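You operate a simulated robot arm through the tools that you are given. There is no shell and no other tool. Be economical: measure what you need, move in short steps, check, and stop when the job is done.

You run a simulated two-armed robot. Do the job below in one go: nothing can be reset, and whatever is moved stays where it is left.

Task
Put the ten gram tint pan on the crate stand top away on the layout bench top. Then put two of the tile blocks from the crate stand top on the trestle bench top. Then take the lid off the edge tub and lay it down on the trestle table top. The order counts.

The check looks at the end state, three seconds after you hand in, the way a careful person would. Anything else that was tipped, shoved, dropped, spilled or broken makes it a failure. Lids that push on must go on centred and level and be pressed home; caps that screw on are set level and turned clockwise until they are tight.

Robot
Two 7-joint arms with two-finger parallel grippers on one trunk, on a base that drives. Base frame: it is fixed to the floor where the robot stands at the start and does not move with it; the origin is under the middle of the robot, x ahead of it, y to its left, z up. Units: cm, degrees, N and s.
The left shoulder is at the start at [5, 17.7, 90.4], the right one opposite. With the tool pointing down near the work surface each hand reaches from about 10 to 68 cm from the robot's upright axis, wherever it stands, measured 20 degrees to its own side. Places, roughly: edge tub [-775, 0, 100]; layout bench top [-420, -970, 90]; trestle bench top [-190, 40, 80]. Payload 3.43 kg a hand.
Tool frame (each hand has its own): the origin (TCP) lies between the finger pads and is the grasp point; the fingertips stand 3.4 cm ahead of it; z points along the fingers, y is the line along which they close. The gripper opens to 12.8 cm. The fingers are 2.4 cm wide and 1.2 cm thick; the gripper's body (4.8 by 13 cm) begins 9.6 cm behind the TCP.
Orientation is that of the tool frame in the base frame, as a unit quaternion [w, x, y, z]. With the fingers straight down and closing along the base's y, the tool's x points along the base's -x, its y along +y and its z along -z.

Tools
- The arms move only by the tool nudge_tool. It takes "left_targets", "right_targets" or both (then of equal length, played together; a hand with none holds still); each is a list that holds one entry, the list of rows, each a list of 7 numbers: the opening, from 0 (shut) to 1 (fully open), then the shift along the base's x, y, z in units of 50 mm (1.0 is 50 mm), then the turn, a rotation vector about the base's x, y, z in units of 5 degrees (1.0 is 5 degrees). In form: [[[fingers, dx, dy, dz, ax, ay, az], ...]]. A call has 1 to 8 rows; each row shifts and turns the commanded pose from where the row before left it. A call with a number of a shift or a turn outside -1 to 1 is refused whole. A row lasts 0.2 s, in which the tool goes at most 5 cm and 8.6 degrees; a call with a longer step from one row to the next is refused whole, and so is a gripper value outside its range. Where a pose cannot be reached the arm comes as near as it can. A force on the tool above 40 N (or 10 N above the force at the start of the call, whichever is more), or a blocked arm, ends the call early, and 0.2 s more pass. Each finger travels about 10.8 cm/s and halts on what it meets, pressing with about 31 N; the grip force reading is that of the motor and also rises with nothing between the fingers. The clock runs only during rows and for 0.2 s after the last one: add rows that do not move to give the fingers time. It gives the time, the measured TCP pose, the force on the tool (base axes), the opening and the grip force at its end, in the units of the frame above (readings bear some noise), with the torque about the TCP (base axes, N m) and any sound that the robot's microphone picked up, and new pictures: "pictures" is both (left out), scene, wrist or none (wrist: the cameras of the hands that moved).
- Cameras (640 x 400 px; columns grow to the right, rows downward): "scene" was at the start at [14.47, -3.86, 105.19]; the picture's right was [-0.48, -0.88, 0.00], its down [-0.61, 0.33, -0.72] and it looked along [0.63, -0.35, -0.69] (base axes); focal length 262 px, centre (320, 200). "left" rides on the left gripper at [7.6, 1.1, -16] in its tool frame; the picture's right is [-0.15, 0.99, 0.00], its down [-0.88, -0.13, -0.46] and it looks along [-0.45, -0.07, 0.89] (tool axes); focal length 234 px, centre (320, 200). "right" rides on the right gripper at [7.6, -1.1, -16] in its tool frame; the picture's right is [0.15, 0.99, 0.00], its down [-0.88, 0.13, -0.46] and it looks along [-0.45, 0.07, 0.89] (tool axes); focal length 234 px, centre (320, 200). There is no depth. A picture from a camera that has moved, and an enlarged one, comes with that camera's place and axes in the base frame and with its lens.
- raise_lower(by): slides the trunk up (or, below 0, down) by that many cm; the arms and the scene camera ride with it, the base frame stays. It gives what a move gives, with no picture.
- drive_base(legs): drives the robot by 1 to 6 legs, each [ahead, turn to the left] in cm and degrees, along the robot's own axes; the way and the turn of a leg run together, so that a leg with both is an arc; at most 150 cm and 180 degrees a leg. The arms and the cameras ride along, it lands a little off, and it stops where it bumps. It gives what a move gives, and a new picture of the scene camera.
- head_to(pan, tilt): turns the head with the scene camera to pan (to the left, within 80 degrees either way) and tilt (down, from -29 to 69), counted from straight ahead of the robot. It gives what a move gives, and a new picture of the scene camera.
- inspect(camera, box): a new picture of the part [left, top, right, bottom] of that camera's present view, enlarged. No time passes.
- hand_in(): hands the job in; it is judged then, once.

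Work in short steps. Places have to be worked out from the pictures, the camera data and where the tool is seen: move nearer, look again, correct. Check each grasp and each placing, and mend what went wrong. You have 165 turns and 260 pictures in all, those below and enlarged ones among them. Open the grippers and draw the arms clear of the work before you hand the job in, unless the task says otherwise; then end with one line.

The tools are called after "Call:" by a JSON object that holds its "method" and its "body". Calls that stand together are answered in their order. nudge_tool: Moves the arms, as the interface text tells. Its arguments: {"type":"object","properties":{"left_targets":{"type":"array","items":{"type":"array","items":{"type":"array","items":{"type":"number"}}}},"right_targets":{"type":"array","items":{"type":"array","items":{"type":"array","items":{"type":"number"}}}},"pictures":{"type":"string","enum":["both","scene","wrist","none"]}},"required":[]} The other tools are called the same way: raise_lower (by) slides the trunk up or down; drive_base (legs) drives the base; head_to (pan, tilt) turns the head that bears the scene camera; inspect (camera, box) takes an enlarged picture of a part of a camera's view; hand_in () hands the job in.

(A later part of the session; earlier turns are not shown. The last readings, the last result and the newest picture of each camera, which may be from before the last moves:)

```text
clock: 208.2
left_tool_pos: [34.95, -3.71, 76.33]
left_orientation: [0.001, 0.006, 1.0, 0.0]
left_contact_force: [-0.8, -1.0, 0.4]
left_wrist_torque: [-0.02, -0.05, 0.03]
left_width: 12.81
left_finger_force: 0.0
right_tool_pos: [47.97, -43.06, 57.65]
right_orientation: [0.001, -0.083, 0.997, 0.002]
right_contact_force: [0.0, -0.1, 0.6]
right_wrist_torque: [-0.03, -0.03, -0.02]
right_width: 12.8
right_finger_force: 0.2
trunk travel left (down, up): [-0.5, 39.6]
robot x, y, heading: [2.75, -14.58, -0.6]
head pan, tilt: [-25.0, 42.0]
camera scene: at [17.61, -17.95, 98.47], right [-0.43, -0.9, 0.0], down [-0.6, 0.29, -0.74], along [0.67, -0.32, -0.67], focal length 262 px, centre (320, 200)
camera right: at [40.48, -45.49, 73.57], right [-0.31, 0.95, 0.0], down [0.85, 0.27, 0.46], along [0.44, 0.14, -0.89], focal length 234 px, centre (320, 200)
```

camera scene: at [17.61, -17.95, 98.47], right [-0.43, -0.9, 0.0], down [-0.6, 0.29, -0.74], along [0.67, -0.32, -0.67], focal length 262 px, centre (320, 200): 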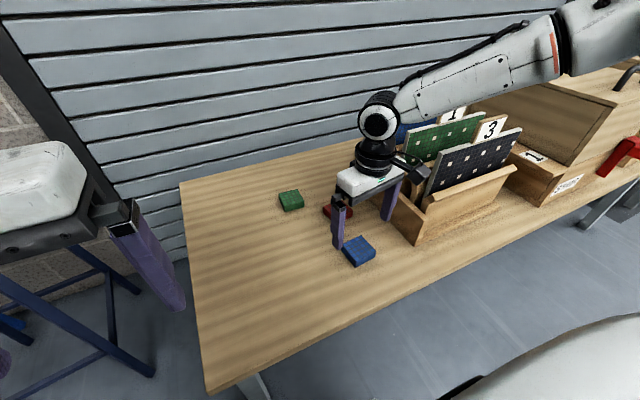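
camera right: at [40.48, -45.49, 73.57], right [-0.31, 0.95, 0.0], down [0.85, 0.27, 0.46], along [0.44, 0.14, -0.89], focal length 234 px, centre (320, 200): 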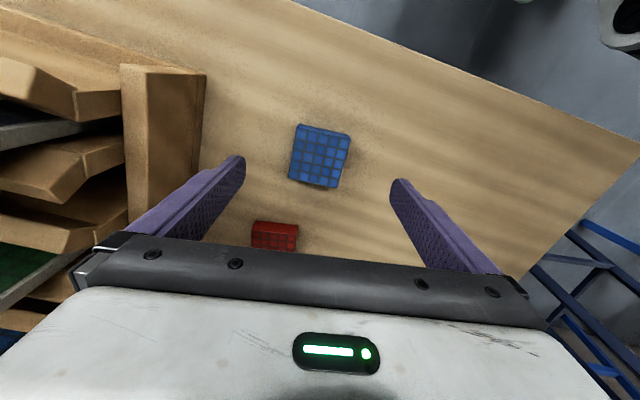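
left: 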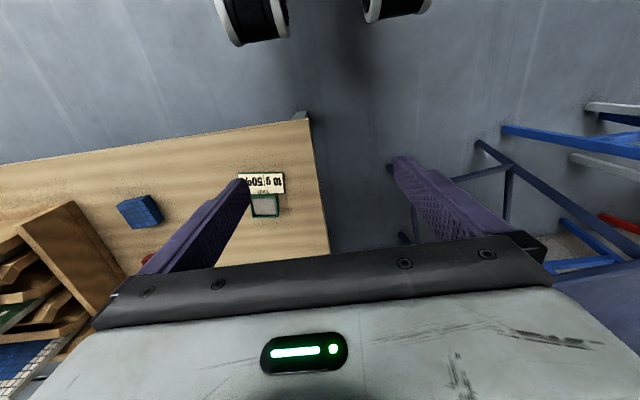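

Aligned over blue (at [47.8, -43.1]). I descend to grasp height.

Call:
{"method": "nudge_tool", "body": {"right_targets": [[[1, 0, 0, -0.5, 0, 0, 0], [1, 0, 0, -0.5, 0, 0, 0], [1, 0, 0, -0.4, 0, 0, 0], [1, 0, 0, -0.15, 0, 0, 0]]]}}

```text
clock: 209.2
left_tool_pos: [35.09, -3.71, 76.33]
left_orientation: [0.0, 0.006, 1.0, 0.0]
left_contact_force: [0.2, -0.9, 0.1]
left_wrist_torque: [0.01, -0.01, 0.01]
left_width: 12.81
left_finger_force: 0.0
right_tool_pos: [47.75, -43.16, 49.89]
right_orientation: [0.002, -0.083, 0.997, 0.002]
right_contact_force: [-0.6, 0.0, 0.2]
right_wrist_torque: [-0.01, -0.01, 0.01]
right_width: 12.8
right_finger_force: 0.1
trunk travel left (down, up): [-0.5, 39.6]
robot x, y, heading: [2.84, -13.91, -0.5]
head pan, tilt: [-25.0, 42.0]
camera scene: at [17.62, -17.96, 98.46], right [-0.43, -0.9, 0.0], down [-0.6, 0.29, -0.74], along [0.67, -0.32, -0.67], focal length 262 px, centre (320, 200)
camera right: at [40.24, -45.5, 65.78], right [-0.31, 0.95, 0.0], down [0.85, 0.27, 0.46], along [0.44, 0.14, -0.89], focal length 234 px, centre (320, 200)
```

scene: 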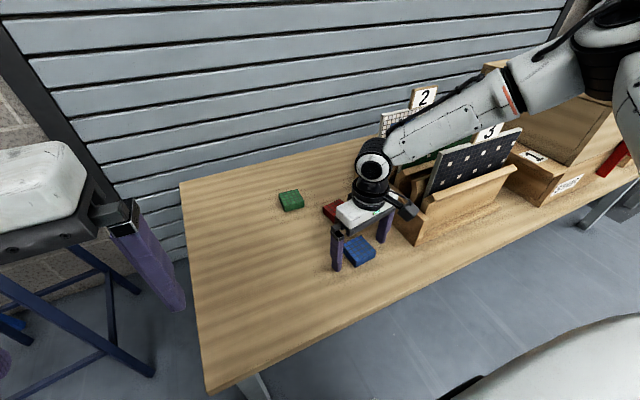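
right: 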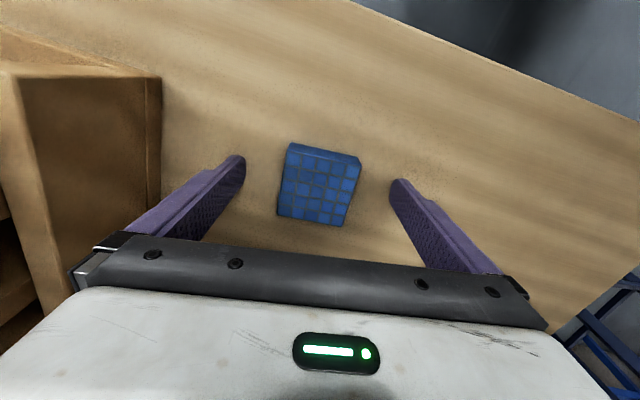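

Over the tile; I trim the yaw a few degrees and close.

Call:
{"method": "nudge_tool", "body": {"right_targets": [[[1, 0, 0, 0, 0, 0, -0.9], [0.8, 0, 0, 0, 0, 0, 0], [0.6, 0, 0, 0, 0, 0, 0], [0.45, 0, 0, 0, 0, 0, 0], [0.3, 0, 0, 0, 0, 0, 0], [0.25, 0, 0, 0, 0, 0, 0], [0.25, 0, 0, 0, 0, 0, 0]]], "pictures": "wrist"}}

```text
clock: 210.8
left_tool_pos: [35.08, -3.74, 76.32]
left_orientation: [-0.001, 0.007, 1.0, 0.0]
left_contact_force: [0.2, 0.1, -1.1]
left_wrist_torque: [0.0, 0.03, -0.02]
left_width: 12.81
left_finger_force: 0.0
right_tool_pos: [47.69, -43.09, 49.91]
right_orientation: [0.002, -0.042, 0.999, 0.002]
right_contact_force: [0.5, -1.4, -1.2]
right_wrist_torque: [-0.08, 0.02, -0.03]
right_width: 5.95
right_finger_force: 31.0
trunk travel left (down, up): [-0.5, 39.6]
robot x, y, heading: [2.83, -14.29, -0.5]
head pan, tilt: [-25.0, 42.0]
camera right: at [40.11, -44.86, 65.8], right [-0.23, 0.97, 0.0], down [0.86, 0.2, 0.46], along [0.45, 0.11, -0.89], focal length 234 px, centre (320, 200)
```

right: 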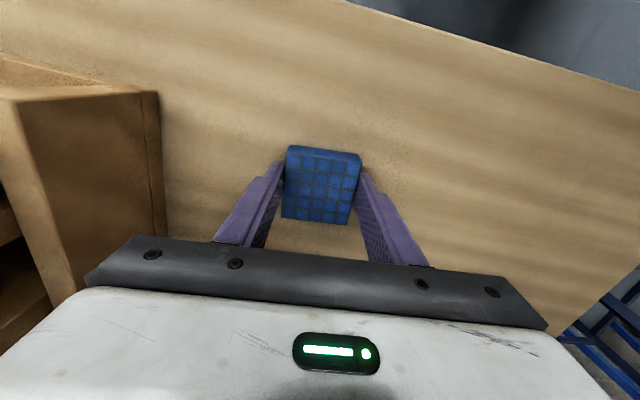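

Blue is held (5.95 cm). I lift and draw the right hand back.

Call:
{"method": "nudge_tool", "body": {"right_targets": [[[0.25, 0, 0, 0.5, 0, 0, 0], [0.25, 0, 0, 0.9, 0, 0, 0], [0.25, 0, 0, 0.9, 0, 0, 0], [0.25, -0.5, 0, 0.7, 0, 0, 0], [0.25, -0.8, 0, 0.5, 0, 0, 0], [0.25, -0.8, 0, 0.5, 0, 0, 0], [0.25, -0.8, 0, 0.5, 0, 0, 0], [0.25, -0.7, 0, 0.2, 0, 0, 0]]]}}

```text
clock: 212.6
left_tool_pos: [34.92, -3.75, 76.27]
left_orientation: [0.0, 0.006, 1.0, 0.0]
left_contact_force: [0.0, -0.3, 0.5]
left_wrist_torque: [-0.02, 0.0, -0.02]
left_width: 12.79
left_finger_force: 0.1
right_tool_pos: [29.6, -43.13, 73.25]
right_orientation: [0.001, -0.043, 0.999, 0.002]
right_contact_force: [-1.0, 0.2, -1.1]
right_wrist_torque: [0.01, 0.0, -0.03]
right_width: 5.93
right_finger_force: 31.0
trunk travel left (down, up): [-0.5, 39.6]
robot x, y, heading: [2.79, -14.55, -0.5]
head pan, tilt: [-25.0, 42.0]
camera scene: at [17.63, -17.96, 98.46], right [-0.43, -0.9, 0.0], down [-0.6, 0.29, -0.74], along [0.67, -0.32, -0.67], focal length 262 px, centre (320, 200)
camera right: at [22.0, -45.03, 89.2], right [-0.23, 0.97, 0.0], down [0.86, 0.2, 0.46], along [0.45, 0.11, -0.89], focal length 234 px, centre (320, 200)
```

scene: 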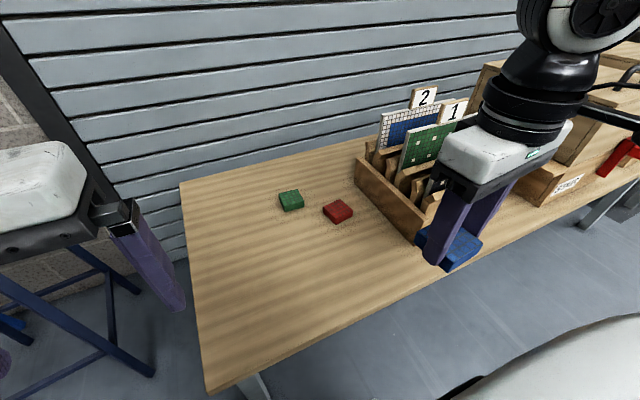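
right: 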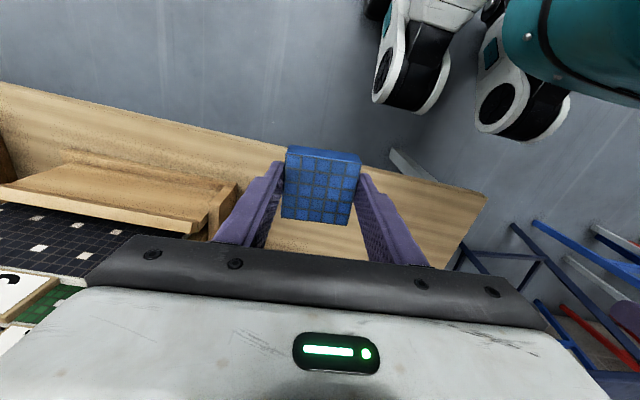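

Next the left arm takes red from further right, so its forearm stays clear of the rack. I back off and sidestep the base to y≈-74.

Call:
{"method": "drive_base", "body": {"legs": [[-60, 0], [0, -56], [72, 0], [0, 56.5]]}}

Call:
{"method": "head_to", "body": {"pan": 10, "tilt": 40}}

```text
clock: 224.5
left_tool_pos: [16.69, -62.75, 76.29]
left_orientation: [-0.001, -0.006, 1.0, 0.0]
left_contact_force: [-0.1, 0.3, -0.3]
left_wrist_torque: [0.01, -0.04, 0.01]
left_width: 12.81
left_finger_force: 0.1
right_tool_pos: [12.31, -102.44, 73.25]
right_orientation: [0.001, -0.055, 0.998, 0.001]
right_contact_force: [0.1, 0.7, -2.9]
right_wrist_torque: [0.01, 0.03, 0.01]
right_width: 5.98
right_finger_force: 31.1
trunk travel left (down, up): [-0.5, 39.6]
robot x, y, heading: [-15.33, -74.09, 0.7]
head pan, tilt: [-25.0, 42.0]
camera scene: at [-0.31, -77.46, 98.46], right [-0.41, -0.91, 0.0], down [-0.61, 0.28, -0.74], along [0.68, -0.31, -0.67], focal length 262 px, centre (320, 200)
```

scene: 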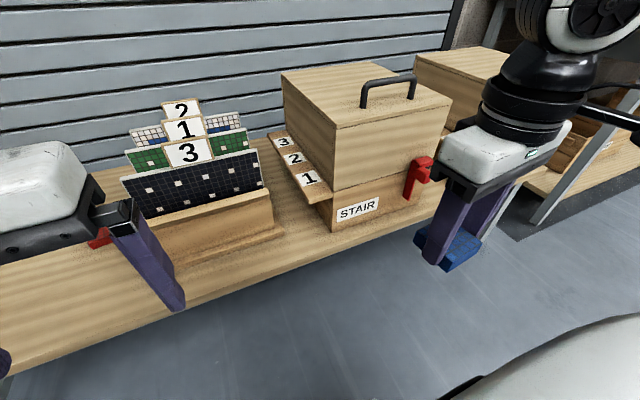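

```text
clock: 225.5
left_tool_pos: [16.75, -62.89, 76.48]
left_orientation: [0.0, -0.006, 1.0, 0.0]
left_contact_force: [0.4, 0.7, 0.3]
left_wrist_torque: [0.02, 0.02, -0.02]
left_width: 12.78
left_finger_force: 0.0
right_tool_pos: [12.32, -102.44, 73.16]
right_orientation: [0.002, -0.056, 0.998, 0.003]
right_contact_force: [-0.7, 0.1, -1.3]
right_wrist_torque: [0.01, 0.01, -0.02]
right_width: 5.95
right_finger_force: 30.3
trunk travel left (down, up): [-0.5, 39.6]
robot x, y, heading: [-15.33, -74.21, 0.8]
head pan, tilt: [10.0, 40.0]
camera scene: at [0.42, -72.45, 98.75], right [0.19, -0.98, 0.0], down [-0.63, -0.12, -0.77], along [0.75, 0.14, -0.64], focal length 262 px, centre (320, 200)
```

scene: 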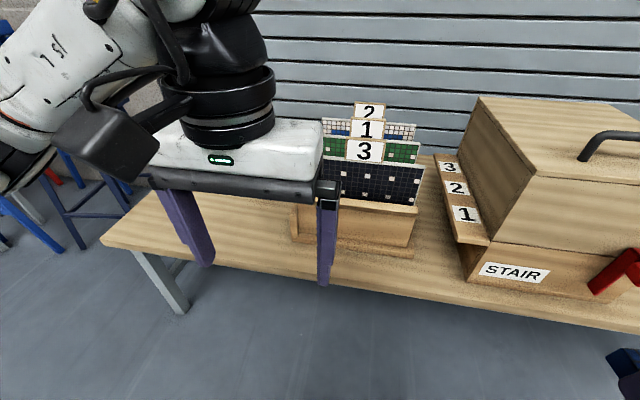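

The crate and its clamp stay clear of the right hand. I swing the left hand out to y≈-44 and drive in 20 cm.

Call:
{"method": "nudge_tool", "body": {"left_targets": [[[1, 0, 0.95, 0, 0, 0, 0], [1, 0, 0.95, 0, 0, 0, 0], [1, 0, 0.95, 0, 0, 0, 0], [1, 0, 0.9, 0, 0, 0, 0]]], "pictures": "none"}}

Call:
{"method": "drive_base", "body": {"legs": [[20, 0]]}}

Call:
{"method": "inspect", "body": {"camera": "left", "box": [0, 0, 640, 400]}}

```text
clock: 226.5
left_tool_pos: [16.6, -44.32, 76.33]
left_orientation: [0.0, -0.006, 1.0, 0.0]
left_contact_force: [0.5, 0.6, -0.2]
left_wrist_torque: [0.0, 0.01, 0.0]
left_width: 12.81
left_finger_force: 0.1
right_tool_pos: [12.28, -102.38, 73.19]
right_orientation: [0.001, -0.054, 0.999, 0.002]
right_contact_force: [0.5, 0.1, -1.7]
right_wrist_torque: [0.01, 0.03, -0.01]
right_width: 5.96
right_finger_force: 31.5
trunk travel left (down, up): [-0.5, 39.6]
robot x, y, heading: [-14.81, -74.17, 0.6]
head pan, tilt: [10.0, 40.0]
```

```text
clock: 228.1
left_tool_pos: [36.37, -43.79, 76.21]
left_orientation: [-0.001, -0.008, 1.0, 0.0]
left_contact_force: [-0.4, 0.3, 0.0]
left_wrist_torque: [-0.02, 0.04, -0.04]
left_width: 12.79
left_finger_force: 0.0
right_tool_pos: [32.04, -102.05, 73.16]
right_orientation: [0.001, -0.058, 0.998, 0.002]
right_contact_force: [-1.1, 1.0, -2.8]
right_wrist_torque: [0.0, 0.0, -0.04]
right_width: 5.96
right_finger_force: 30.9
trunk travel left (down, up): [-0.5, 39.6]
robot x, y, heading: [4.79, -74.03, 0.9]
head pan, tilt: [10.0, 40.0]
camera scene: at [20.21, -72.09, 98.75], right [0.19, -0.98, 0.0], down [-0.63, -0.12, -0.77], along [0.75, 0.15, -0.64], focal length 262 px, centre (320, 200)
```

scene: 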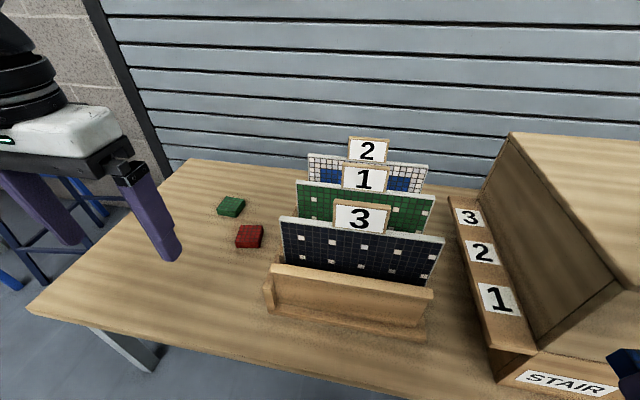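

```text
1.00 times, centred on (320, 200) of left (not enlarged: the box is as wide or as high as the picture)
camera zoom: at [28.58, -42.85, 92.2], right [0.13, 0.99, 0.0], down [0.88, -0.12, 0.46], along [0.45, -0.06, -0.89], focal length 234 px, centre (320, 200)
```

zoom: 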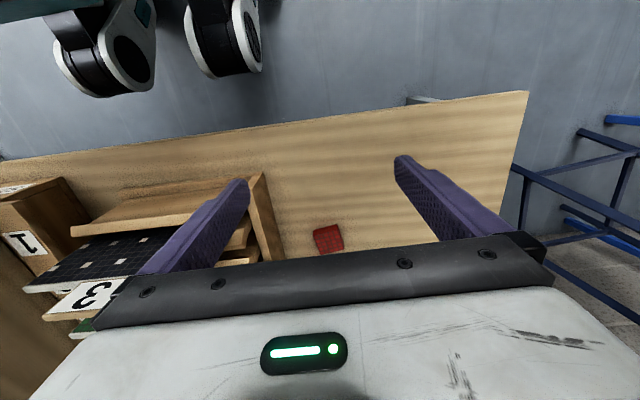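

Red is at [61.3, -45.4], with the rack face at y≈-56. I move the left hand above red.

Call:
{"method": "nudge_tool", "body": {"left_targets": [[[1, 0.72, -0.05, -0.47, 0, 0, 0], [1, 0.72, -0.05, -0.47, 0, 0, 0], [1, 0.72, -0.05, -0.47, 0, 0, 0], [0.8, 0.72, -0.05, -0.47, 0, 0, 0], [0.8, 0.72, -0.05, -0.47, 0, 0, 0], [0.8, 0.72, -0.05, -0.47, 0, 0, 0]]]}}

```text
clock: 229.5
left_tool_pos: [57.95, -45.4, 62.14]
left_orientation: [0.001, -0.008, 1.0, 0.001]
left_contact_force: [0.1, 0.1, 1.2]
left_wrist_torque: [0.01, -0.02, 0.03]
left_width: 10.26
left_finger_force: 0.0
right_tool_pos: [32.25, -102.01, 73.24]
right_orientation: [0.002, -0.058, 0.998, 0.002]
right_contact_force: [0.0, 0.2, -1.9]
right_wrist_torque: [-0.03, -0.02, -0.03]
right_width: 5.95
right_finger_force: 31.0
trunk travel left (down, up): [-0.5, 39.6]
robot x, y, heading: [4.35, -74.3, 0.8]
head pan, tilt: [10.0, 40.0]
camera scene: at [20.2, -72.09, 98.76], right [0.19, -0.98, 0.0], down [-0.63, -0.12, -0.77], along [0.75, 0.15, -0.64], focal length 262 px, centre (320, 200)
camera left: at [50.26, -44.43, 78.0], right [0.13, 0.99, 0.0], down [0.88, -0.12, 0.46], along [0.45, -0.06, -0.89], focal length 234 px, centre (320, 200)
```

scene: 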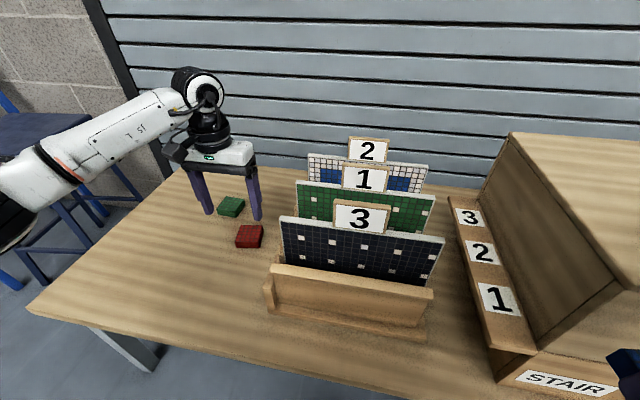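
left: 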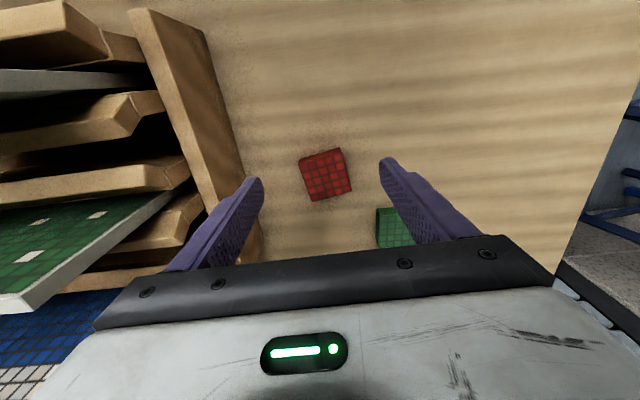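

Red at [61.6, -45.3], turned about +6°. I line up and descend.

Call:
{"method": "nudge_tool", "body": {"left_targets": [[[0.8, 0.36, 0.01, -0.4, 0, 0, 0.6], [0.8, 0.36, 0.01, -0.4, 0, 0, 0.5], [0.8, 0, 0, -0.5, 0, 0, 0], [0.8, 0, 0, -0.3, 0, 0, 0]]]}}

```text
clock: 230.5
left_tool_pos: [61.38, -45.26, 54.04]
left_orientation: [0.0, -0.057, 0.998, 0.0]
left_contact_force: [1.3, -0.2, -0.5]
left_wrist_torque: [0.04, 0.0, 0.0]
left_width: 10.23
left_finger_force: 0.0
right_tool_pos: [32.18, -101.87, 73.27]
right_orientation: [0.001, -0.057, 0.998, 0.002]
right_contact_force: [0.3, -0.2, -3.0]
right_wrist_torque: [-0.03, -0.03, -0.03]
right_width: 5.95
right_finger_force: 30.7
trunk travel left (down, up): [-0.5, 39.6]
robot x, y, heading: [4.28, -73.86, 0.8]
head pan, tilt: [10.0, 40.0]
camera scene: at [20.21, -72.1, 98.76], right [0.19, -0.98, 0.0], down [-0.63, -0.12, -0.77], along [0.75, 0.15, -0.64], focal length 262 px, centre (320, 200)
camera left: at [53.59, -45.04, 70.06], right [0.03, 1.0, 0.0], down [0.89, -0.03, 0.46], along [0.46, -0.02, -0.89], focal length 234 px, centre (320, 200)
```

scene: 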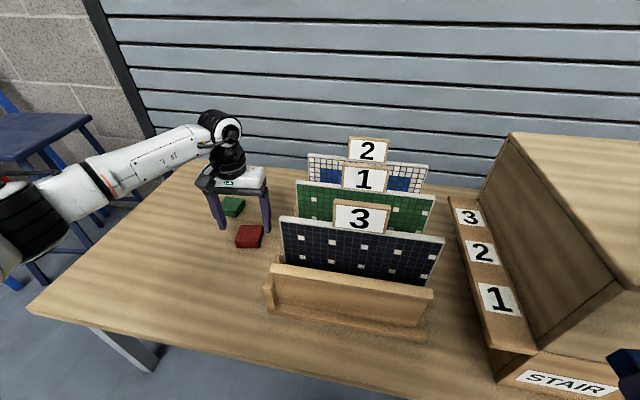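
left: 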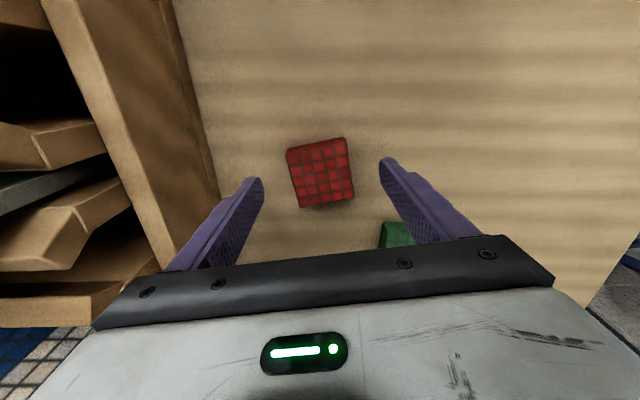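

Aligned, and green is clear of the finger. I lower to grasp height and close.

Call:
{"method": "nudge_tool", "body": {"left_targets": [[[0.8, 0.06, -0.02, -0.45, 0, 0, 0], [0.8, 0, 0, -0.37, 0, 0, 0], [0.65, 0, 0, 0, 0, 0, 0], [0.5, 0, 0, 0, 0, 0, 0], [0.35, 0, 0, 0, 0, 0, 0], [0.25, 0, 0, 0, 0, 0, 0], [0.25, 0, 0, 0, 0, 0, 0]]]}}

```text
clock: 232.1
left_tool_pos: [61.79, -45.42, 49.87]
left_orientation: [0.0, -0.055, 0.998, 0.0]
left_contact_force: [-0.6, -0.4, 0.2]
left_wrist_torque: [0.02, -0.03, 0.0]
left_width: 5.93
left_finger_force: 31.1
right_tool_pos: [32.24, -102.02, 73.16]
right_orientation: [0.0, -0.058, 0.998, 0.002]
right_contact_force: [0.5, 0.6, -1.7]
right_wrist_torque: [-0.01, -0.01, 0.02]
right_width: 5.95
right_finger_force: 30.9
trunk travel left (down, up): [-0.5, 39.6]
robot x, y, heading: [4.7, -73.93, 1.0]
head pan, tilt: [10.0, 40.0]
camera scene: at [20.22, -72.09, 98.75], right [0.19, -0.98, 0.0], down [-0.63, -0.12, -0.77], along [0.75, 0.15, -0.64], focal length 262 px, centre (320, 200)
camera left: at [54.01, -45.16, 65.95], right [0.03, 1.0, 0.0], down [0.89, -0.03, 0.46], along [0.46, -0.02, -0.89], focal length 234 px, centre (320, 200)
```

scene: 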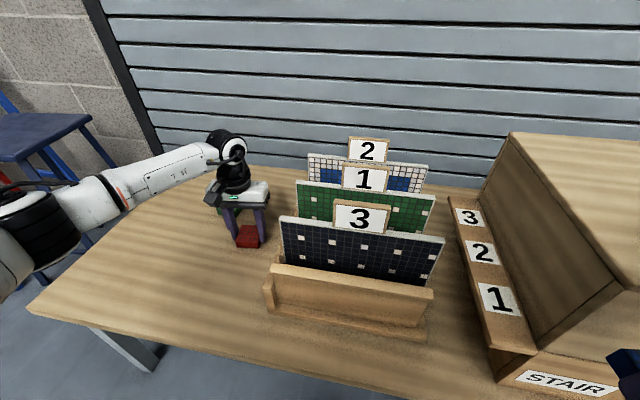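
left: 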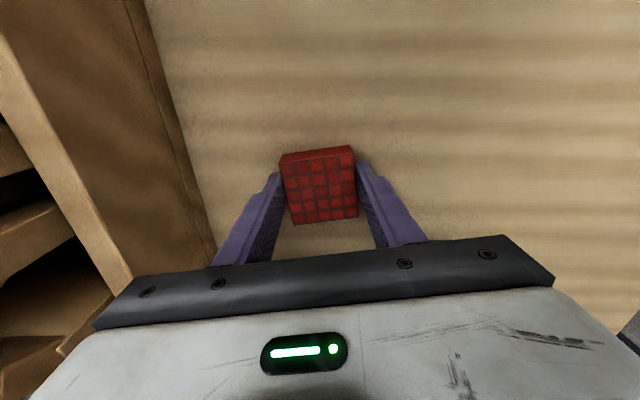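

Red is held. I lift and draw the left hand back.

Call:
{"method": "nudge_tool", "body": {"left_targets": [[[0.25, 0, 0, 0.5, 0, 0, 0], [0.25, 0, 0, 0.9, 0, 0, 0], [0.25, 0, 0, 0.9, 0, 0, 0], [0.25, -0.85, 0, 0.45, 0, 0, 0], [0.25, -0.85, 0, 0.45, 0, 0, 0], [0.25, -0.85, 0, 0.45, 0, 0, 0], [0.25, -0.85, 0, 0.45, 0, 0, 0], [0.25, -0.85, 0, 0.45, 0, 0, 0]]], "pictures": "scene"}}

```text
clock: 233.9
left_tool_pos: [40.54, -45.36, 72.71]
left_orientation: [0.0, -0.057, 0.998, 0.0]
left_contact_force: [0.6, -0.7, -1.5]
left_wrist_torque: [0.01, 0.06, 0.02]
left_width: 5.94
left_finger_force: 31.3
right_tool_pos: [32.32, -102.06, 73.23]
right_orientation: [0.001, -0.058, 0.998, 0.002]
right_contact_force: [0.3, -0.2, -2.1]
right_wrist_torque: [-0.03, 0.0, 0.03]
right_width: 5.98
right_finger_force: 30.7
trunk travel left (down, up): [-0.5, 39.6]
robot x, y, heading: [4.62, -73.92, 0.9]
head pan, tilt: [10.0, 40.0]
camera scene: at [20.23, -72.09, 98.75], right [0.19, -0.98, 0.0], down [-0.63, -0.12, -0.77], along [0.75, 0.15, -0.64], focal length 262 px, centre (320, 200)
```

scene: 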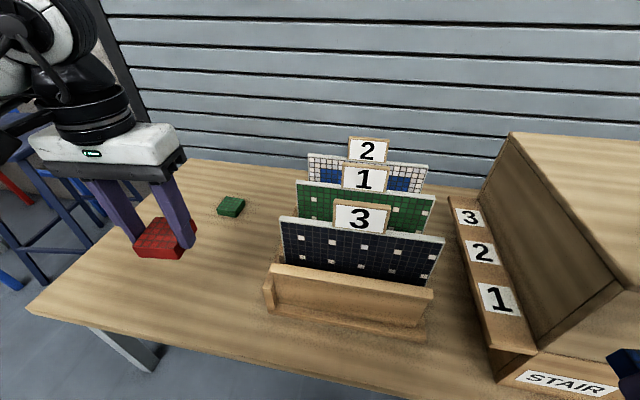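

Both tiles are in hand. I back away, raise the trunk and turn to face the trestle bench to look for free space.

Call:
{"method": "drive_base", "body": {"legs": [[-68, 0]]}}

Call:
{"method": "raise_lower", "body": {"by": 26}}

Call:
{"method": "drive_base", "body": {"legs": [[0, 108], [78, 0], [0, 72]]}}

Call:
{"method": "head_to", "body": {"pan": -10, "tilt": 30}}

```text
clock: 237.7
left_tool_pos: [-27.34, -46.32, 72.78]
left_orientation: [0.0, -0.055, 0.999, 0.0]
left_contact_force: [0.0, 0.3, -2.3]
left_wrist_torque: [-0.01, 0.03, 0.01]
left_width: 5.96
left_finger_force: 30.9
right_tool_pos: [-35.75, -103.11, 73.27]
right_orientation: [0.0, -0.057, 0.998, 0.002]
right_contact_force: [0.2, 0.3, -1.5]
right_wrist_torque: [0.01, 0.04, 0.0]
right_width: 5.96
right_finger_force: 31.2
trunk travel left (down, up): [-0.5, 39.6]
robot x, y, heading: [-63.8, -75.02, 0.8]
head pan, tilt: [10.0, 40.0]
camera scene: at [-47.75, -73.17, 98.75], right [0.19, -0.98, 0.0], down [-0.63, -0.12, -0.77], along [0.75, 0.14, -0.64], focal length 262 px, centre (320, 200)
```

scene: 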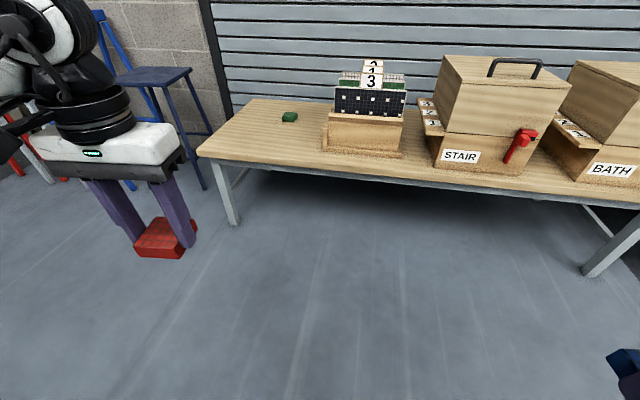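

```text
clock: 240.3
left_tool_pos: [-27.42, -46.45, 98.73]
left_orientation: [0.0, -0.055, 0.998, 0.0]
left_contact_force: [-0.6, -0.1, -1.8]
left_wrist_torque: [-0.03, 0.02, -0.02]
left_width: 5.9
left_finger_force: 31.5
right_tool_pos: [-35.78, -103.05, 99.25]
right_orientation: [0.001, -0.056, 0.998, 0.001]
right_contact_force: [0.2, -0.7, -2.4]
right_wrist_torque: [0.03, 0.05, 0.0]
right_width: 5.92
right_finger_force: 30.7
trunk travel left (down, up): [-26.5, 13.6]
robot x, y, heading: [-63.23, -75.07, 0.8]
head pan, tilt: [10.0, 40.0]
```

```text
clock: 252.1
left_tool_pos: [-124.53, -28.79, 98.76]
left_orientation: [0.001, 1.0, 0.031, 0.0]
left_contact_force: [0.6, 0.7, -2.0]
left_wrist_torque: [0.02, -0.04, 0.01]
left_width: 5.94
left_finger_force: 31.1
right_tool_pos: [-113.36, 27.37, 99.27]
right_orientation: [0.002, 1.0, 0.031, -0.001]
right_contact_force: [0.7, 0.4, -1.9]
right_wrist_torque: [0.02, -0.01, -0.01]
right_width: 5.97
right_finger_force: 30.7
trunk travel left (down, up): [-26.5, 13.6]
robot x, y, heading: [-87.19, -2.33, 177.9]
head pan, tilt: [10.0, 40.0]
camera scene: at [-102.29, -2.98, 124.75], right [-0.14, 0.99, 0.0], down [0.64, 0.09, -0.77], along [-0.76, -0.11, -0.64], focal length 262 px, centre (320, 200)
```

scene: 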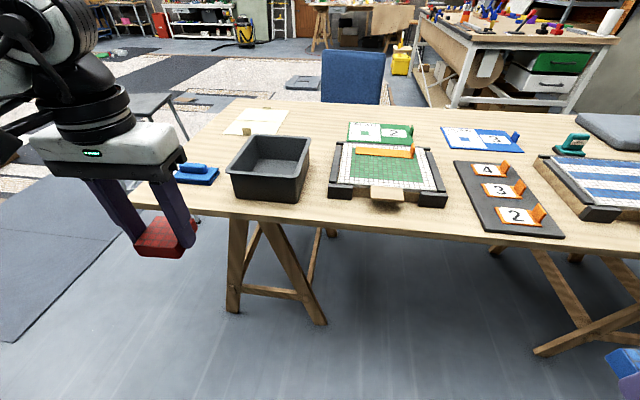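

```text
clock: 252.9
left_tool_pos: [-124.49, -28.81, 98.73]
left_orientation: [0.0, 1.0, 0.03, 0.0]
left_contact_force: [-0.1, -0.2, -2.2]
left_wrist_torque: [-0.01, -0.01, -0.05]
left_width: 5.95
left_finger_force: 31.2
right_tool_pos: [-113.33, 27.26, 99.28]
right_orientation: [0.002, 1.0, 0.031, 0.0]
right_contact_force: [-0.5, -0.3, -1.5]
right_wrist_torque: [0.02, -0.01, 0.0]
right_width: 5.94
right_finger_force: 31.1
trunk travel left (down, up): [-26.5, 13.6]
robot x, y, heading: [-87.04, -1.92, 178.1]
head pan, tilt: [-10.0, 30.0]
camera scene: at [-102.72, 0.09, 126.28], right [0.21, 0.98, 0.0], down [0.49, -0.1, -0.87], along [-0.85, 0.18, -0.5], focal length 262 px, centre (320, 200)
```

scene: 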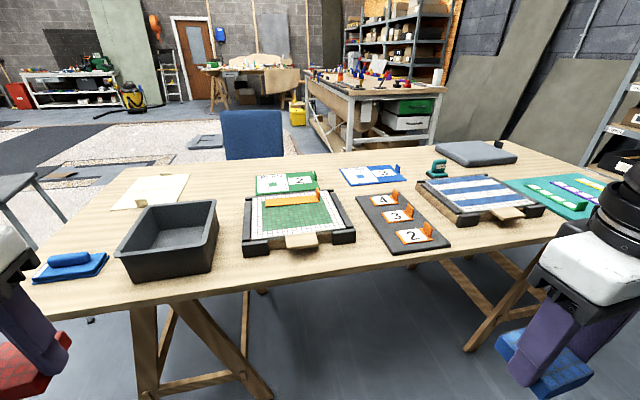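

The tabletop is busy. I enlarge the free patches at both ends before choosing.

Call:
{"method": "head_to", "body": {"pan": -40, "tilt": 28}}

Call:
{"method": "head_to", "body": {"pan": 30, "tilt": 35}}

```text
clock: 253.8
left_tool_pos: [-124.51, -28.76, 98.79]
left_orientation: [-0.001, 1.0, 0.031, -0.001]
left_contact_force: [-0.8, -0.2, -2.2]
left_wrist_torque: [0.02, -0.03, -0.01]
left_width: 5.95
left_finger_force: 31.3
right_tool_pos: [-113.26, 27.48, 99.19]
right_orientation: [0.002, 1.0, 0.031, -0.001]
right_contact_force: [0.2, -0.3, -3.2]
right_wrist_torque: [-0.01, -0.01, -0.02]
right_width: 5.94
right_finger_force: 30.4
trunk travel left (down, up): [-26.5, 13.6]
robot x, y, heading: [-87.34, -2.01, 178.1]
head pan, tilt: [-40.0, 28.0]
camera scene: at [-100.65, 4.31, 126.6], right [0.67, 0.74, 0.0], down [0.35, -0.31, -0.88], along [-0.66, 0.59, -0.47], focal length 262 px, centre (320, 200)
```

scene: 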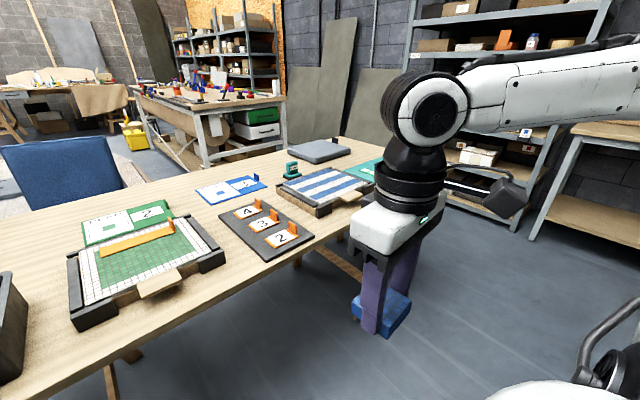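

```text
clock: 255.2
left_tool_pos: [-124.49, -28.69, 98.7]
left_orientation: [0.0, 1.0, 0.03, -0.001]
left_contact_force: [0.7, -0.2, -2.8]
left_wrist_torque: [-0.04, -0.03, 0.03]
left_width: 5.94
left_finger_force: 30.9
right_tool_pos: [-113.26, 27.4, 99.32]
right_orientation: [0.002, 0.999, 0.032, 0.0]
right_contact_force: [-0.3, -0.2, -2.1]
right_wrist_torque: [0.01, -0.04, -0.02]
right_width: 5.95
right_finger_force: 30.6
trunk travel left (down, up): [-26.5, 13.6]
robot x, y, heading: [-87.15, -2.25, 178.0]
head pan, tilt: [30.0, 35.0]
camera scene: at [-101.65, -5.92, 125.51], right [-0.47, 0.88, 0.0], down [0.51, 0.27, -0.82], along [-0.72, -0.38, -0.57], focal length 262 px, centre (320, 200)
```

scene: 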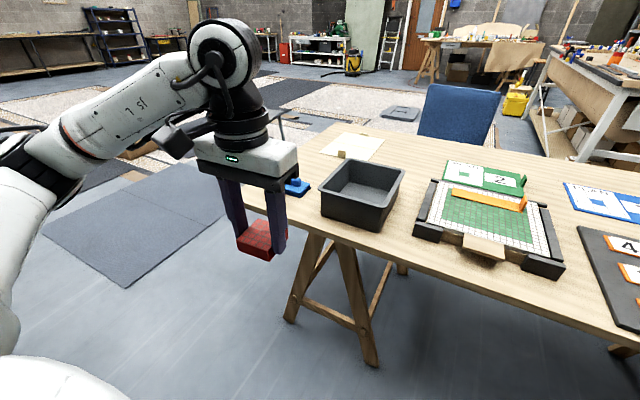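

A clear strip lies behind the black tub, around x -171…-188, y -57…-33, best reached from the table's south end. I drive round to face north there.

Call:
{"method": "drive_base", "body": {"legs": [[0, 81], [118, 0], [0, -79], [41, 0], [0, -90]]}}

Call:
{"method": "head_to", "body": {"pan": 10, "tilt": 35}}

```text
clock: 274.1
left_tool_pos: [-178.85, -83.75, 98.74]
left_orientation: [0.0, 0.745, -0.667, 0.0]
left_contact_force: [-0.5, 0.0, -2.2]
left_wrist_torque: [-0.02, 0.01, 0.0]
left_width: 5.96
left_finger_force: 31.5
right_tool_pos: [-122.2, -91.99, 99.28]
right_orientation: [0.001, 0.747, -0.665, -0.002]
right_contact_force: [0.3, 0.0, -1.7]
right_wrist_torque: [-0.02, -0.01, 0.02]
right_width: 5.94
right_finger_force: 30.7
trunk travel left (down, up): [-26.5, 13.6]
robot x, y, heading: [-150.12, -119.44, 91.0]
head pan, tilt: [30.0, 35.0]
camera scene: at [-154.69, -105.05, 125.51], right [0.86, 0.51, 0.0], down [0.3, -0.49, -0.82], along [-0.42, 0.7, -0.57], focal length 262 px, centre (320, 200)
```

scene: 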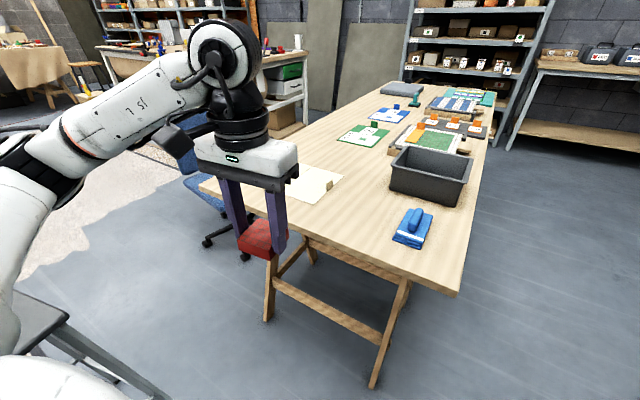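

```text
clock: 274.9
left_tool_pos: [-178.89, -83.75, 98.84]
left_orientation: [0.0, 0.746, -0.666, 0.0]
left_contact_force: [0.3, 0.2, -2.1]
left_wrist_torque: [-0.06, 0.02, -0.01]
left_width: 5.97
left_finger_force: 31.0
right_tool_pos: [-122.16, -92.03, 99.25]
right_orientation: [0.0, 0.747, -0.665, -0.001]
right_contact_force: [-0.5, -0.1, -2.2]
right_wrist_torque: [0.0, 0.03, -0.05]
right_width: 5.94
right_finger_force: 31.0
trunk travel left (down, up): [-26.5, 13.6]
robot x, y, heading: [-150.36, -119.11, 91.0]
head pan, tilt: [10.0, 35.0]
camera scene: at [-151.85, -103.96, 125.51], right [0.98, 0.19, 0.0], down [0.11, -0.56, -0.82], along [-0.16, 0.8, -0.57], focal length 262 px, centre (320, 200)
```

scene: 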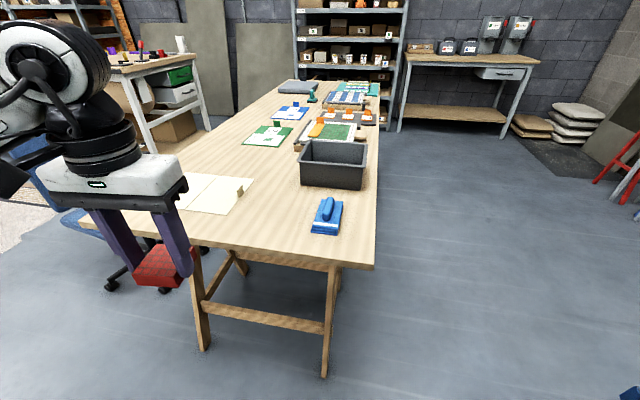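

There's a good free area at x≈-178.5 between the white sheet and the blue trowel. I drive in 24 cm, then carry red to about [-178.5, -42].

Call:
{"method": "drive_base", "body": {"legs": [[24, 0]]}}

Call:
{"method": "nudge_tool", "body": {"left_targets": [[[0.25, 0, 0.6, -0.1, 0, 0, -0.4], [0.25, 0, 0.7, -0.2, 0, 0, -0.4], [0.25, 0, 0.7, -0.3, 0, 0, -0.4], [0.25, 0, 0.7, -0.5, 0, 0, 0], [0.25, 0, 0.7, -0.5, 0, 0, 0]]]}}

```text
clock: 276.7
left_tool_pos: [-179.22, -59.54, 98.6]
left_orientation: [0.0, 0.746, -0.666, 0.0]
left_contact_force: [1.1, 0.4, -1.9]
left_wrist_torque: [0.0, -0.02, -0.03]
left_width: 5.93
left_finger_force: 31.3
right_tool_pos: [-122.72, -67.86, 99.34]
right_orientation: [0.001, 0.747, -0.665, -0.002]
right_contact_force: [0.4, -0.1, -1.9]
right_wrist_torque: [0.0, -0.03, 0.03]
right_width: 5.96
right_finger_force: 31.1
trunk travel left (down, up): [-26.5, 13.6]
robot x, y, heading: [-150.94, -96.01, 91.0]
head pan, tilt: [10.0, 35.0]
camera scene: at [-152.27, -79.79, 125.5], right [0.98, 0.19, 0.0], down [0.11, -0.56, -0.82], along [-0.16, 0.8, -0.57], focal length 262 px, centre (320, 200)
```

scene: 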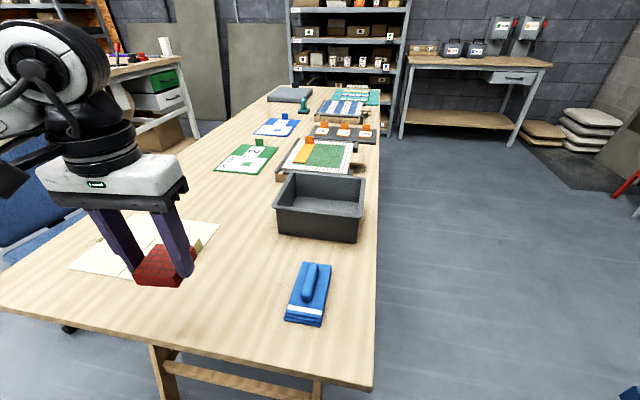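

```text
clock: 277.9
left_tool_pos: [-179.39, -42.47, 90.64]
left_orientation: [0.0, 0.71, -0.704, 0.001]
left_contact_force: [0.3, 0.9, -1.8]
left_wrist_torque: [-0.04, -0.01, 0.01]
left_width: 5.93
left_finger_force: 30.7
right_tool_pos: [-122.7, -67.83, 99.33]
right_orientation: [0.001, 0.747, -0.665, -0.002]
right_contact_force: [-0.7, 0.1, -1.7]
right_wrist_torque: [0.0, -0.01, 0.03]
right_width: 5.93
right_finger_force: 30.8
trunk travel left (down, up): [-26.5, 13.6]
robot x, y, heading: [-150.89, -95.61, 91.3]
head pan, tilt: [10.0, 35.0]
camera scene: at [-152.26, -79.79, 125.5], right [0.98, 0.19, 0.0], down [0.11, -0.56, -0.82], along [-0.16, 0.8, -0.57], focal length 262 px, centre (320, 200)
camera left: at [-180.46, -50.1, 106.63], right [-0.99, 0.14, 0.0], down [0.12, 0.88, 0.46], along [0.06, 0.45, -0.89], focal length 234 px, centre (320, 200)
```

scene: 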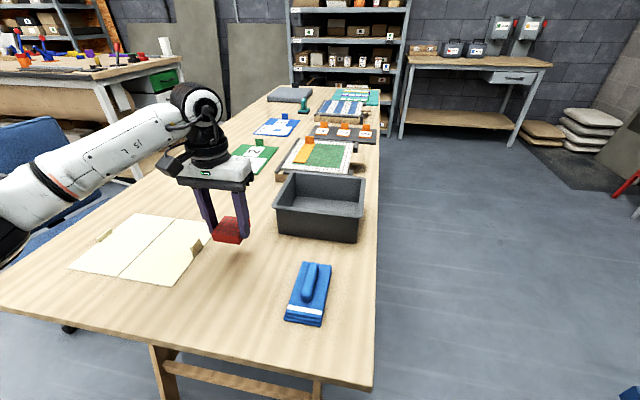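
left: 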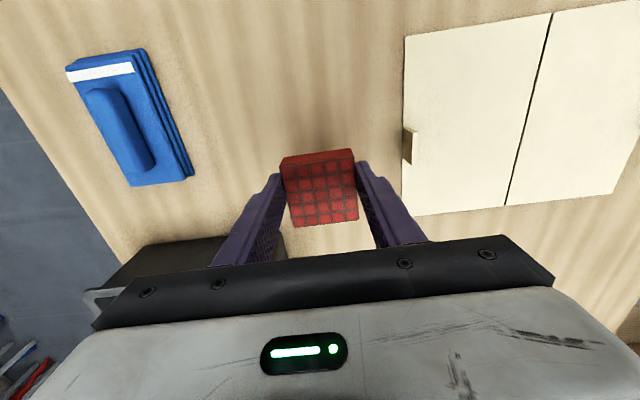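

Well placed over clear table. I lower to just above the surface and then gently to contact.

Call:
{"method": "nudge_tool", "body": {"left_targets": [[[0.25, 0, 0, -0.5, 0, 0, 0], [0.25, 0, 0, -0.3, 0, 0, 0], [0.25, 0, 0, -0.1, 0, 0, 0], [0.25, 0, 0, -0.1, 0, 0, 0], [0.25, 0, 0, -0.1, 0, 0, 0], [0.25, 0, 0, -0.1, 0, 0, 0], [0.25, 0, 0, -0.08, 0, 0, 0], [0.25, 0, 0, -0.08, 0, 0, 0]]], "pictures": "none"}}

```text
clock: 279.7
left_tool_pos: [-179.38, -42.58, 84.01]
left_orientation: [-0.001, 0.71, -0.704, 0.0]
left_contact_force: [0.2, -1.6, 0.1]
left_wrist_torque: [0.04, 0.02, 0.01]
left_width: 5.96
left_finger_force: 30.4
right_tool_pos: [-122.68, -67.86, 99.28]
right_orientation: [0.001, 0.747, -0.664, -0.002]
right_contact_force: [0.3, 0.5, -1.5]
right_wrist_torque: [0.01, 0.0, 0.01]
right_width: 5.94
right_finger_force: 31.1
trunk travel left (down, up): [-26.5, 13.6]
robot x, y, heading: [-150.52, -95.88, 91.0]
head pan, tilt: [10.0, 35.0]
```

Just above the surface; a bit more until the force shows contact.

Call:
{"method": "nudge_tool", "body": {"left_targets": [[[0.25, 0, 0, -0.05, 0, 0, 0], [0.25, 0, 0, -0.05, 0, 0, 0], [0.25, 0, 0, -0.04, 0, 0, 0]]], "pictures": "wrist"}}

```text
clock: 280.5
left_tool_pos: [-179.28, -42.63, 83.56]
left_orientation: [-0.003, 0.71, -0.704, -0.003]
left_contact_force: [-3.6, -1.0, 23.2]
left_wrist_torque: [0.04, 0.11, -0.02]
left_width: 6.0
left_finger_force: 31.1
right_tool_pos: [-122.57, -68.17, 99.3]
right_orientation: [0.0, 0.747, -0.665, -0.004]
right_contact_force: [-0.1, -0.1, -1.8]
right_wrist_torque: [-0.04, -0.01, 0.0]
right_width: 5.93
right_finger_force: 30.4
trunk travel left (down, up): [-26.5, 13.6]
robot x, y, heading: [-150.8, -95.41, 90.8]
head pan, tilt: [10.0, 35.0]
camera left: at [-180.45, -50.36, 99.55], right [-0.99, 0.14, 0.0], down [0.12, 0.88, 0.46], along [0.06, 0.46, -0.89], focal length 234 px, centre (320, 200)
```

left: 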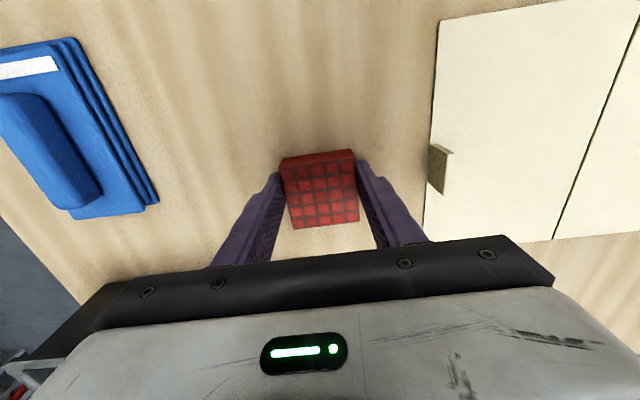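

Contact. I relieve the pressure, open modestly and lift clear.

Call:
{"method": "nudge_tool", "body": {"left_targets": [[[0.25, 0, 0, 0.06, 0, 0, 0], [0.5, 0, 0, 0, 0, 0, 0], [0.6, 0, 0, 0, 0, 0, 0], [0.62, 0, 0, 0, 0, 0, 0], [0.62, 0, 0, 0.3, 0, 0, 0], [0.62, 0, 0, 0.8, 0, 0, 0], [0.62, 0, 0, 0.9, 0, 0, 0], [0.62, 0, -0.6, 0.6, 0, 0, 0]]], "pictures": "both"}}

```text
clock: 282.3
left_tool_pos: [-179.37, -45.83, 96.75]
left_orientation: [-0.001, 0.711, -0.703, 0.0]
left_contact_force: [0.8, -0.7, -0.3]
left_wrist_torque: [0.02, -0.01, 0.01]
left_width: 7.93
left_finger_force: 0.0
right_tool_pos: [-122.71, -67.86, 99.19]
right_orientation: [0.0, 0.747, -0.664, -0.003]
right_contact_force: [-0.5, 0.3, -2.6]
right_wrist_torque: [0.02, 0.0, -0.01]
right_width: 5.93
right_finger_force: 31.1
trunk travel left (down, up): [-26.5, 13.6]
robot x, y, heading: [-150.84, -95.47, 91.3]
head pan, tilt: [10.0, 35.0]
camera scene: at [-152.27, -79.89, 125.52], right [0.98, 0.19, 0.0], down [0.11, -0.56, -0.82], along [-0.16, 0.8, -0.57], focal length 262 px, centre (320, 200)
camera left: at [-180.58, -53.34, 112.69], right [-0.99, 0.14, 0.0], down [0.12, 0.88, 0.46], along [0.06, 0.45, -0.89], focal length 234 px, centre (320, 200)
```

scene: 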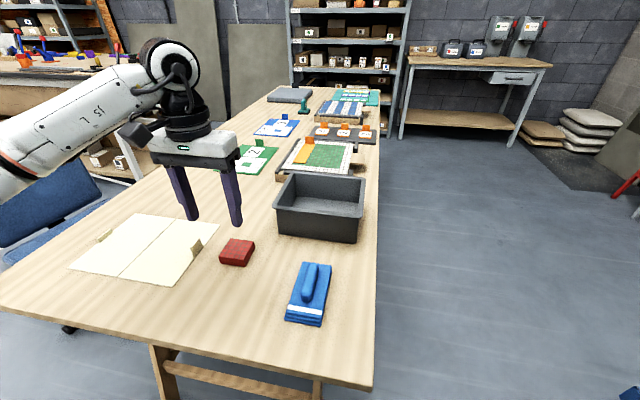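
left: 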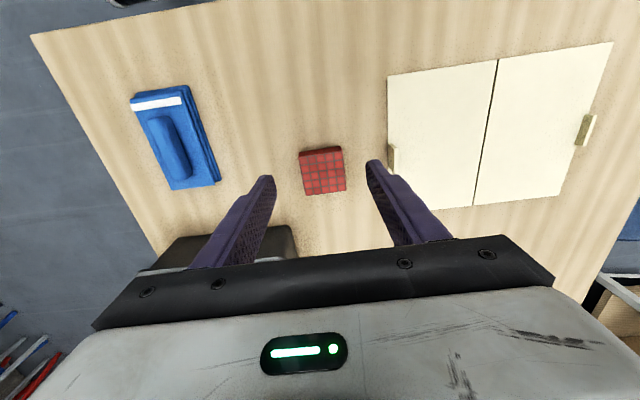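

Red is placed cleanly. A stool blocks the square approach for the right hand, so I retract the left, back off and come in diagonally (heading ≈135°) for blue.

Call:
{"method": "nudge_tool", "body": {"left_targets": [[[0.62, 0, -0.8, 0.4, 0, 0, 0], [0.62, 0, -0.9, 0.2, 0, 0, 0], [0.8, 0, -0.9, 0, 0, 0, 0], [0.8, 0, -0.9, 0, 0, 0, 0]]], "pictures": "none"}}

Call:
{"method": "drive_base", "body": {"legs": [[-21, 0], [0, 44], [14, 0]]}}

Call:
{"method": "head_to", "body": {"pan": -15, "tilt": 42}}

Call:
{"method": "inspect", "body": {"camera": "right", "box": [0, 0, 640, 400]}}

```text
clock: 283.3
left_tool_pos: [-179.28, -63.14, 99.53]
left_orientation: [0.0, 0.71, -0.704, 0.0]
left_contact_force: [-0.2, -0.5, 0.7]
left_wrist_torque: [0.02, -0.02, -0.01]
left_width: 10.24
left_finger_force: 0.1
right_tool_pos: [-122.69, -67.9, 99.43]
right_orientation: [0.0, 0.747, -0.665, -0.002]
right_contact_force: [0.5, 0.1, -1.5]
right_wrist_torque: [-0.02, 0.04, -0.01]
right_width: 5.96
right_finger_force: 30.9
trunk travel left (down, up): [-26.5, 13.6]
robot x, y, heading: [-150.84, -95.63, 90.9]
head pan, tilt: [10.0, 35.0]
```

```text
clock: 287.9
left_tool_pos: [-203.26, -102.25, 99.6]
left_orientation: [0.0, 0.92, -0.392, 0.0]
left_contact_force: [-0.6, 0.0, 0.2]
left_wrist_torque: [-0.04, -0.01, 0.0]
left_width: 10.24
left_finger_force: 0.2
right_tool_pos: [-158.77, -66.99, 99.22]
right_orientation: [0.002, 0.939, -0.343, -0.002]
right_contact_force: [0.0, -0.4, -1.1]
right_wrist_torque: [-0.04, -0.01, 0.02]
right_width: 5.94
right_finger_force: 30.5
trunk travel left (down, up): [-26.5, 13.6]
robot x, y, heading: [-160.34, -106.48, 134.7]
head pan, tilt: [10.0, 35.0]
camera scene: at [-172.05, -96.1, 125.5], right [0.58, 0.81, 0.0], down [0.47, -0.34, -0.82], along [-0.67, 0.48, -0.57], focal length 262 px, centre (320, 200)
```

scene: 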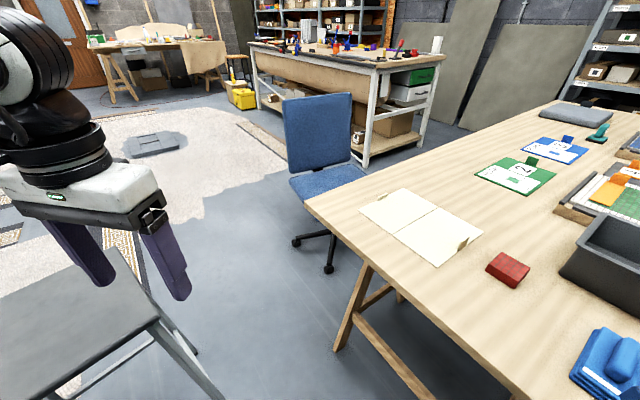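

```text
clock: 288.8
left_tool_pos: [-203.23, -102.33, 99.59]
left_orientation: [0.0, 0.92, -0.392, 0.0]
left_contact_force: [0.1, -0.3, 0.0]
left_wrist_torque: [0.0, 0.04, 0.02]
left_width: 10.22
left_finger_force: 0.1
right_tool_pos: [-158.78, -66.94, 99.26]
right_orientation: [0.001, 0.94, -0.342, -0.002]
right_contact_force: [0.0, -0.9, -2.2]
right_wrist_torque: [-0.01, -0.03, 0.0]
right_width: 5.94
right_finger_force: 31.1
trunk travel left (down, up): [-26.5, 13.6]
robot x, y, heading: [-160.26, -106.27, 134.5]
head pan, tilt: [-15.0, 42.0]
camera scene: at [-168.95, -93.99, 124.46], right [0.87, 0.49, 0.0], down [0.33, -0.58, -0.74], along [-0.36, 0.65, -0.67], focal length 262 px, centre (320, 200)
```

scene: 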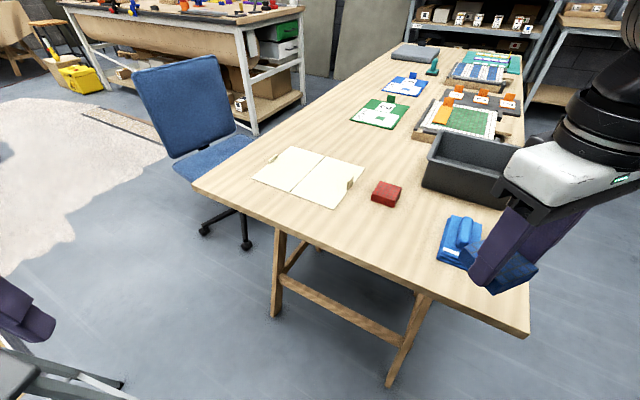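

```text
1.00 times, centred on (320, 200) of right (not enlarged: the box is as wide or as high as the picture)
camera zoom: at [-152.31, -70.99, 115.18], right [-0.52, -0.85, 0.0], down [-0.76, 0.47, 0.46], along [-0.39, 0.24, -0.89], focal length 234 px, centre (320, 200)
```

zoom: 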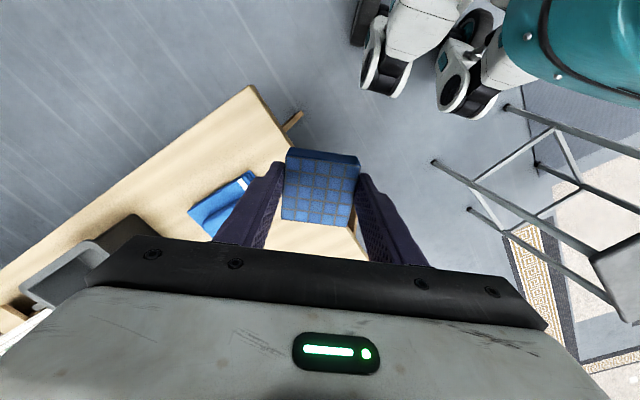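

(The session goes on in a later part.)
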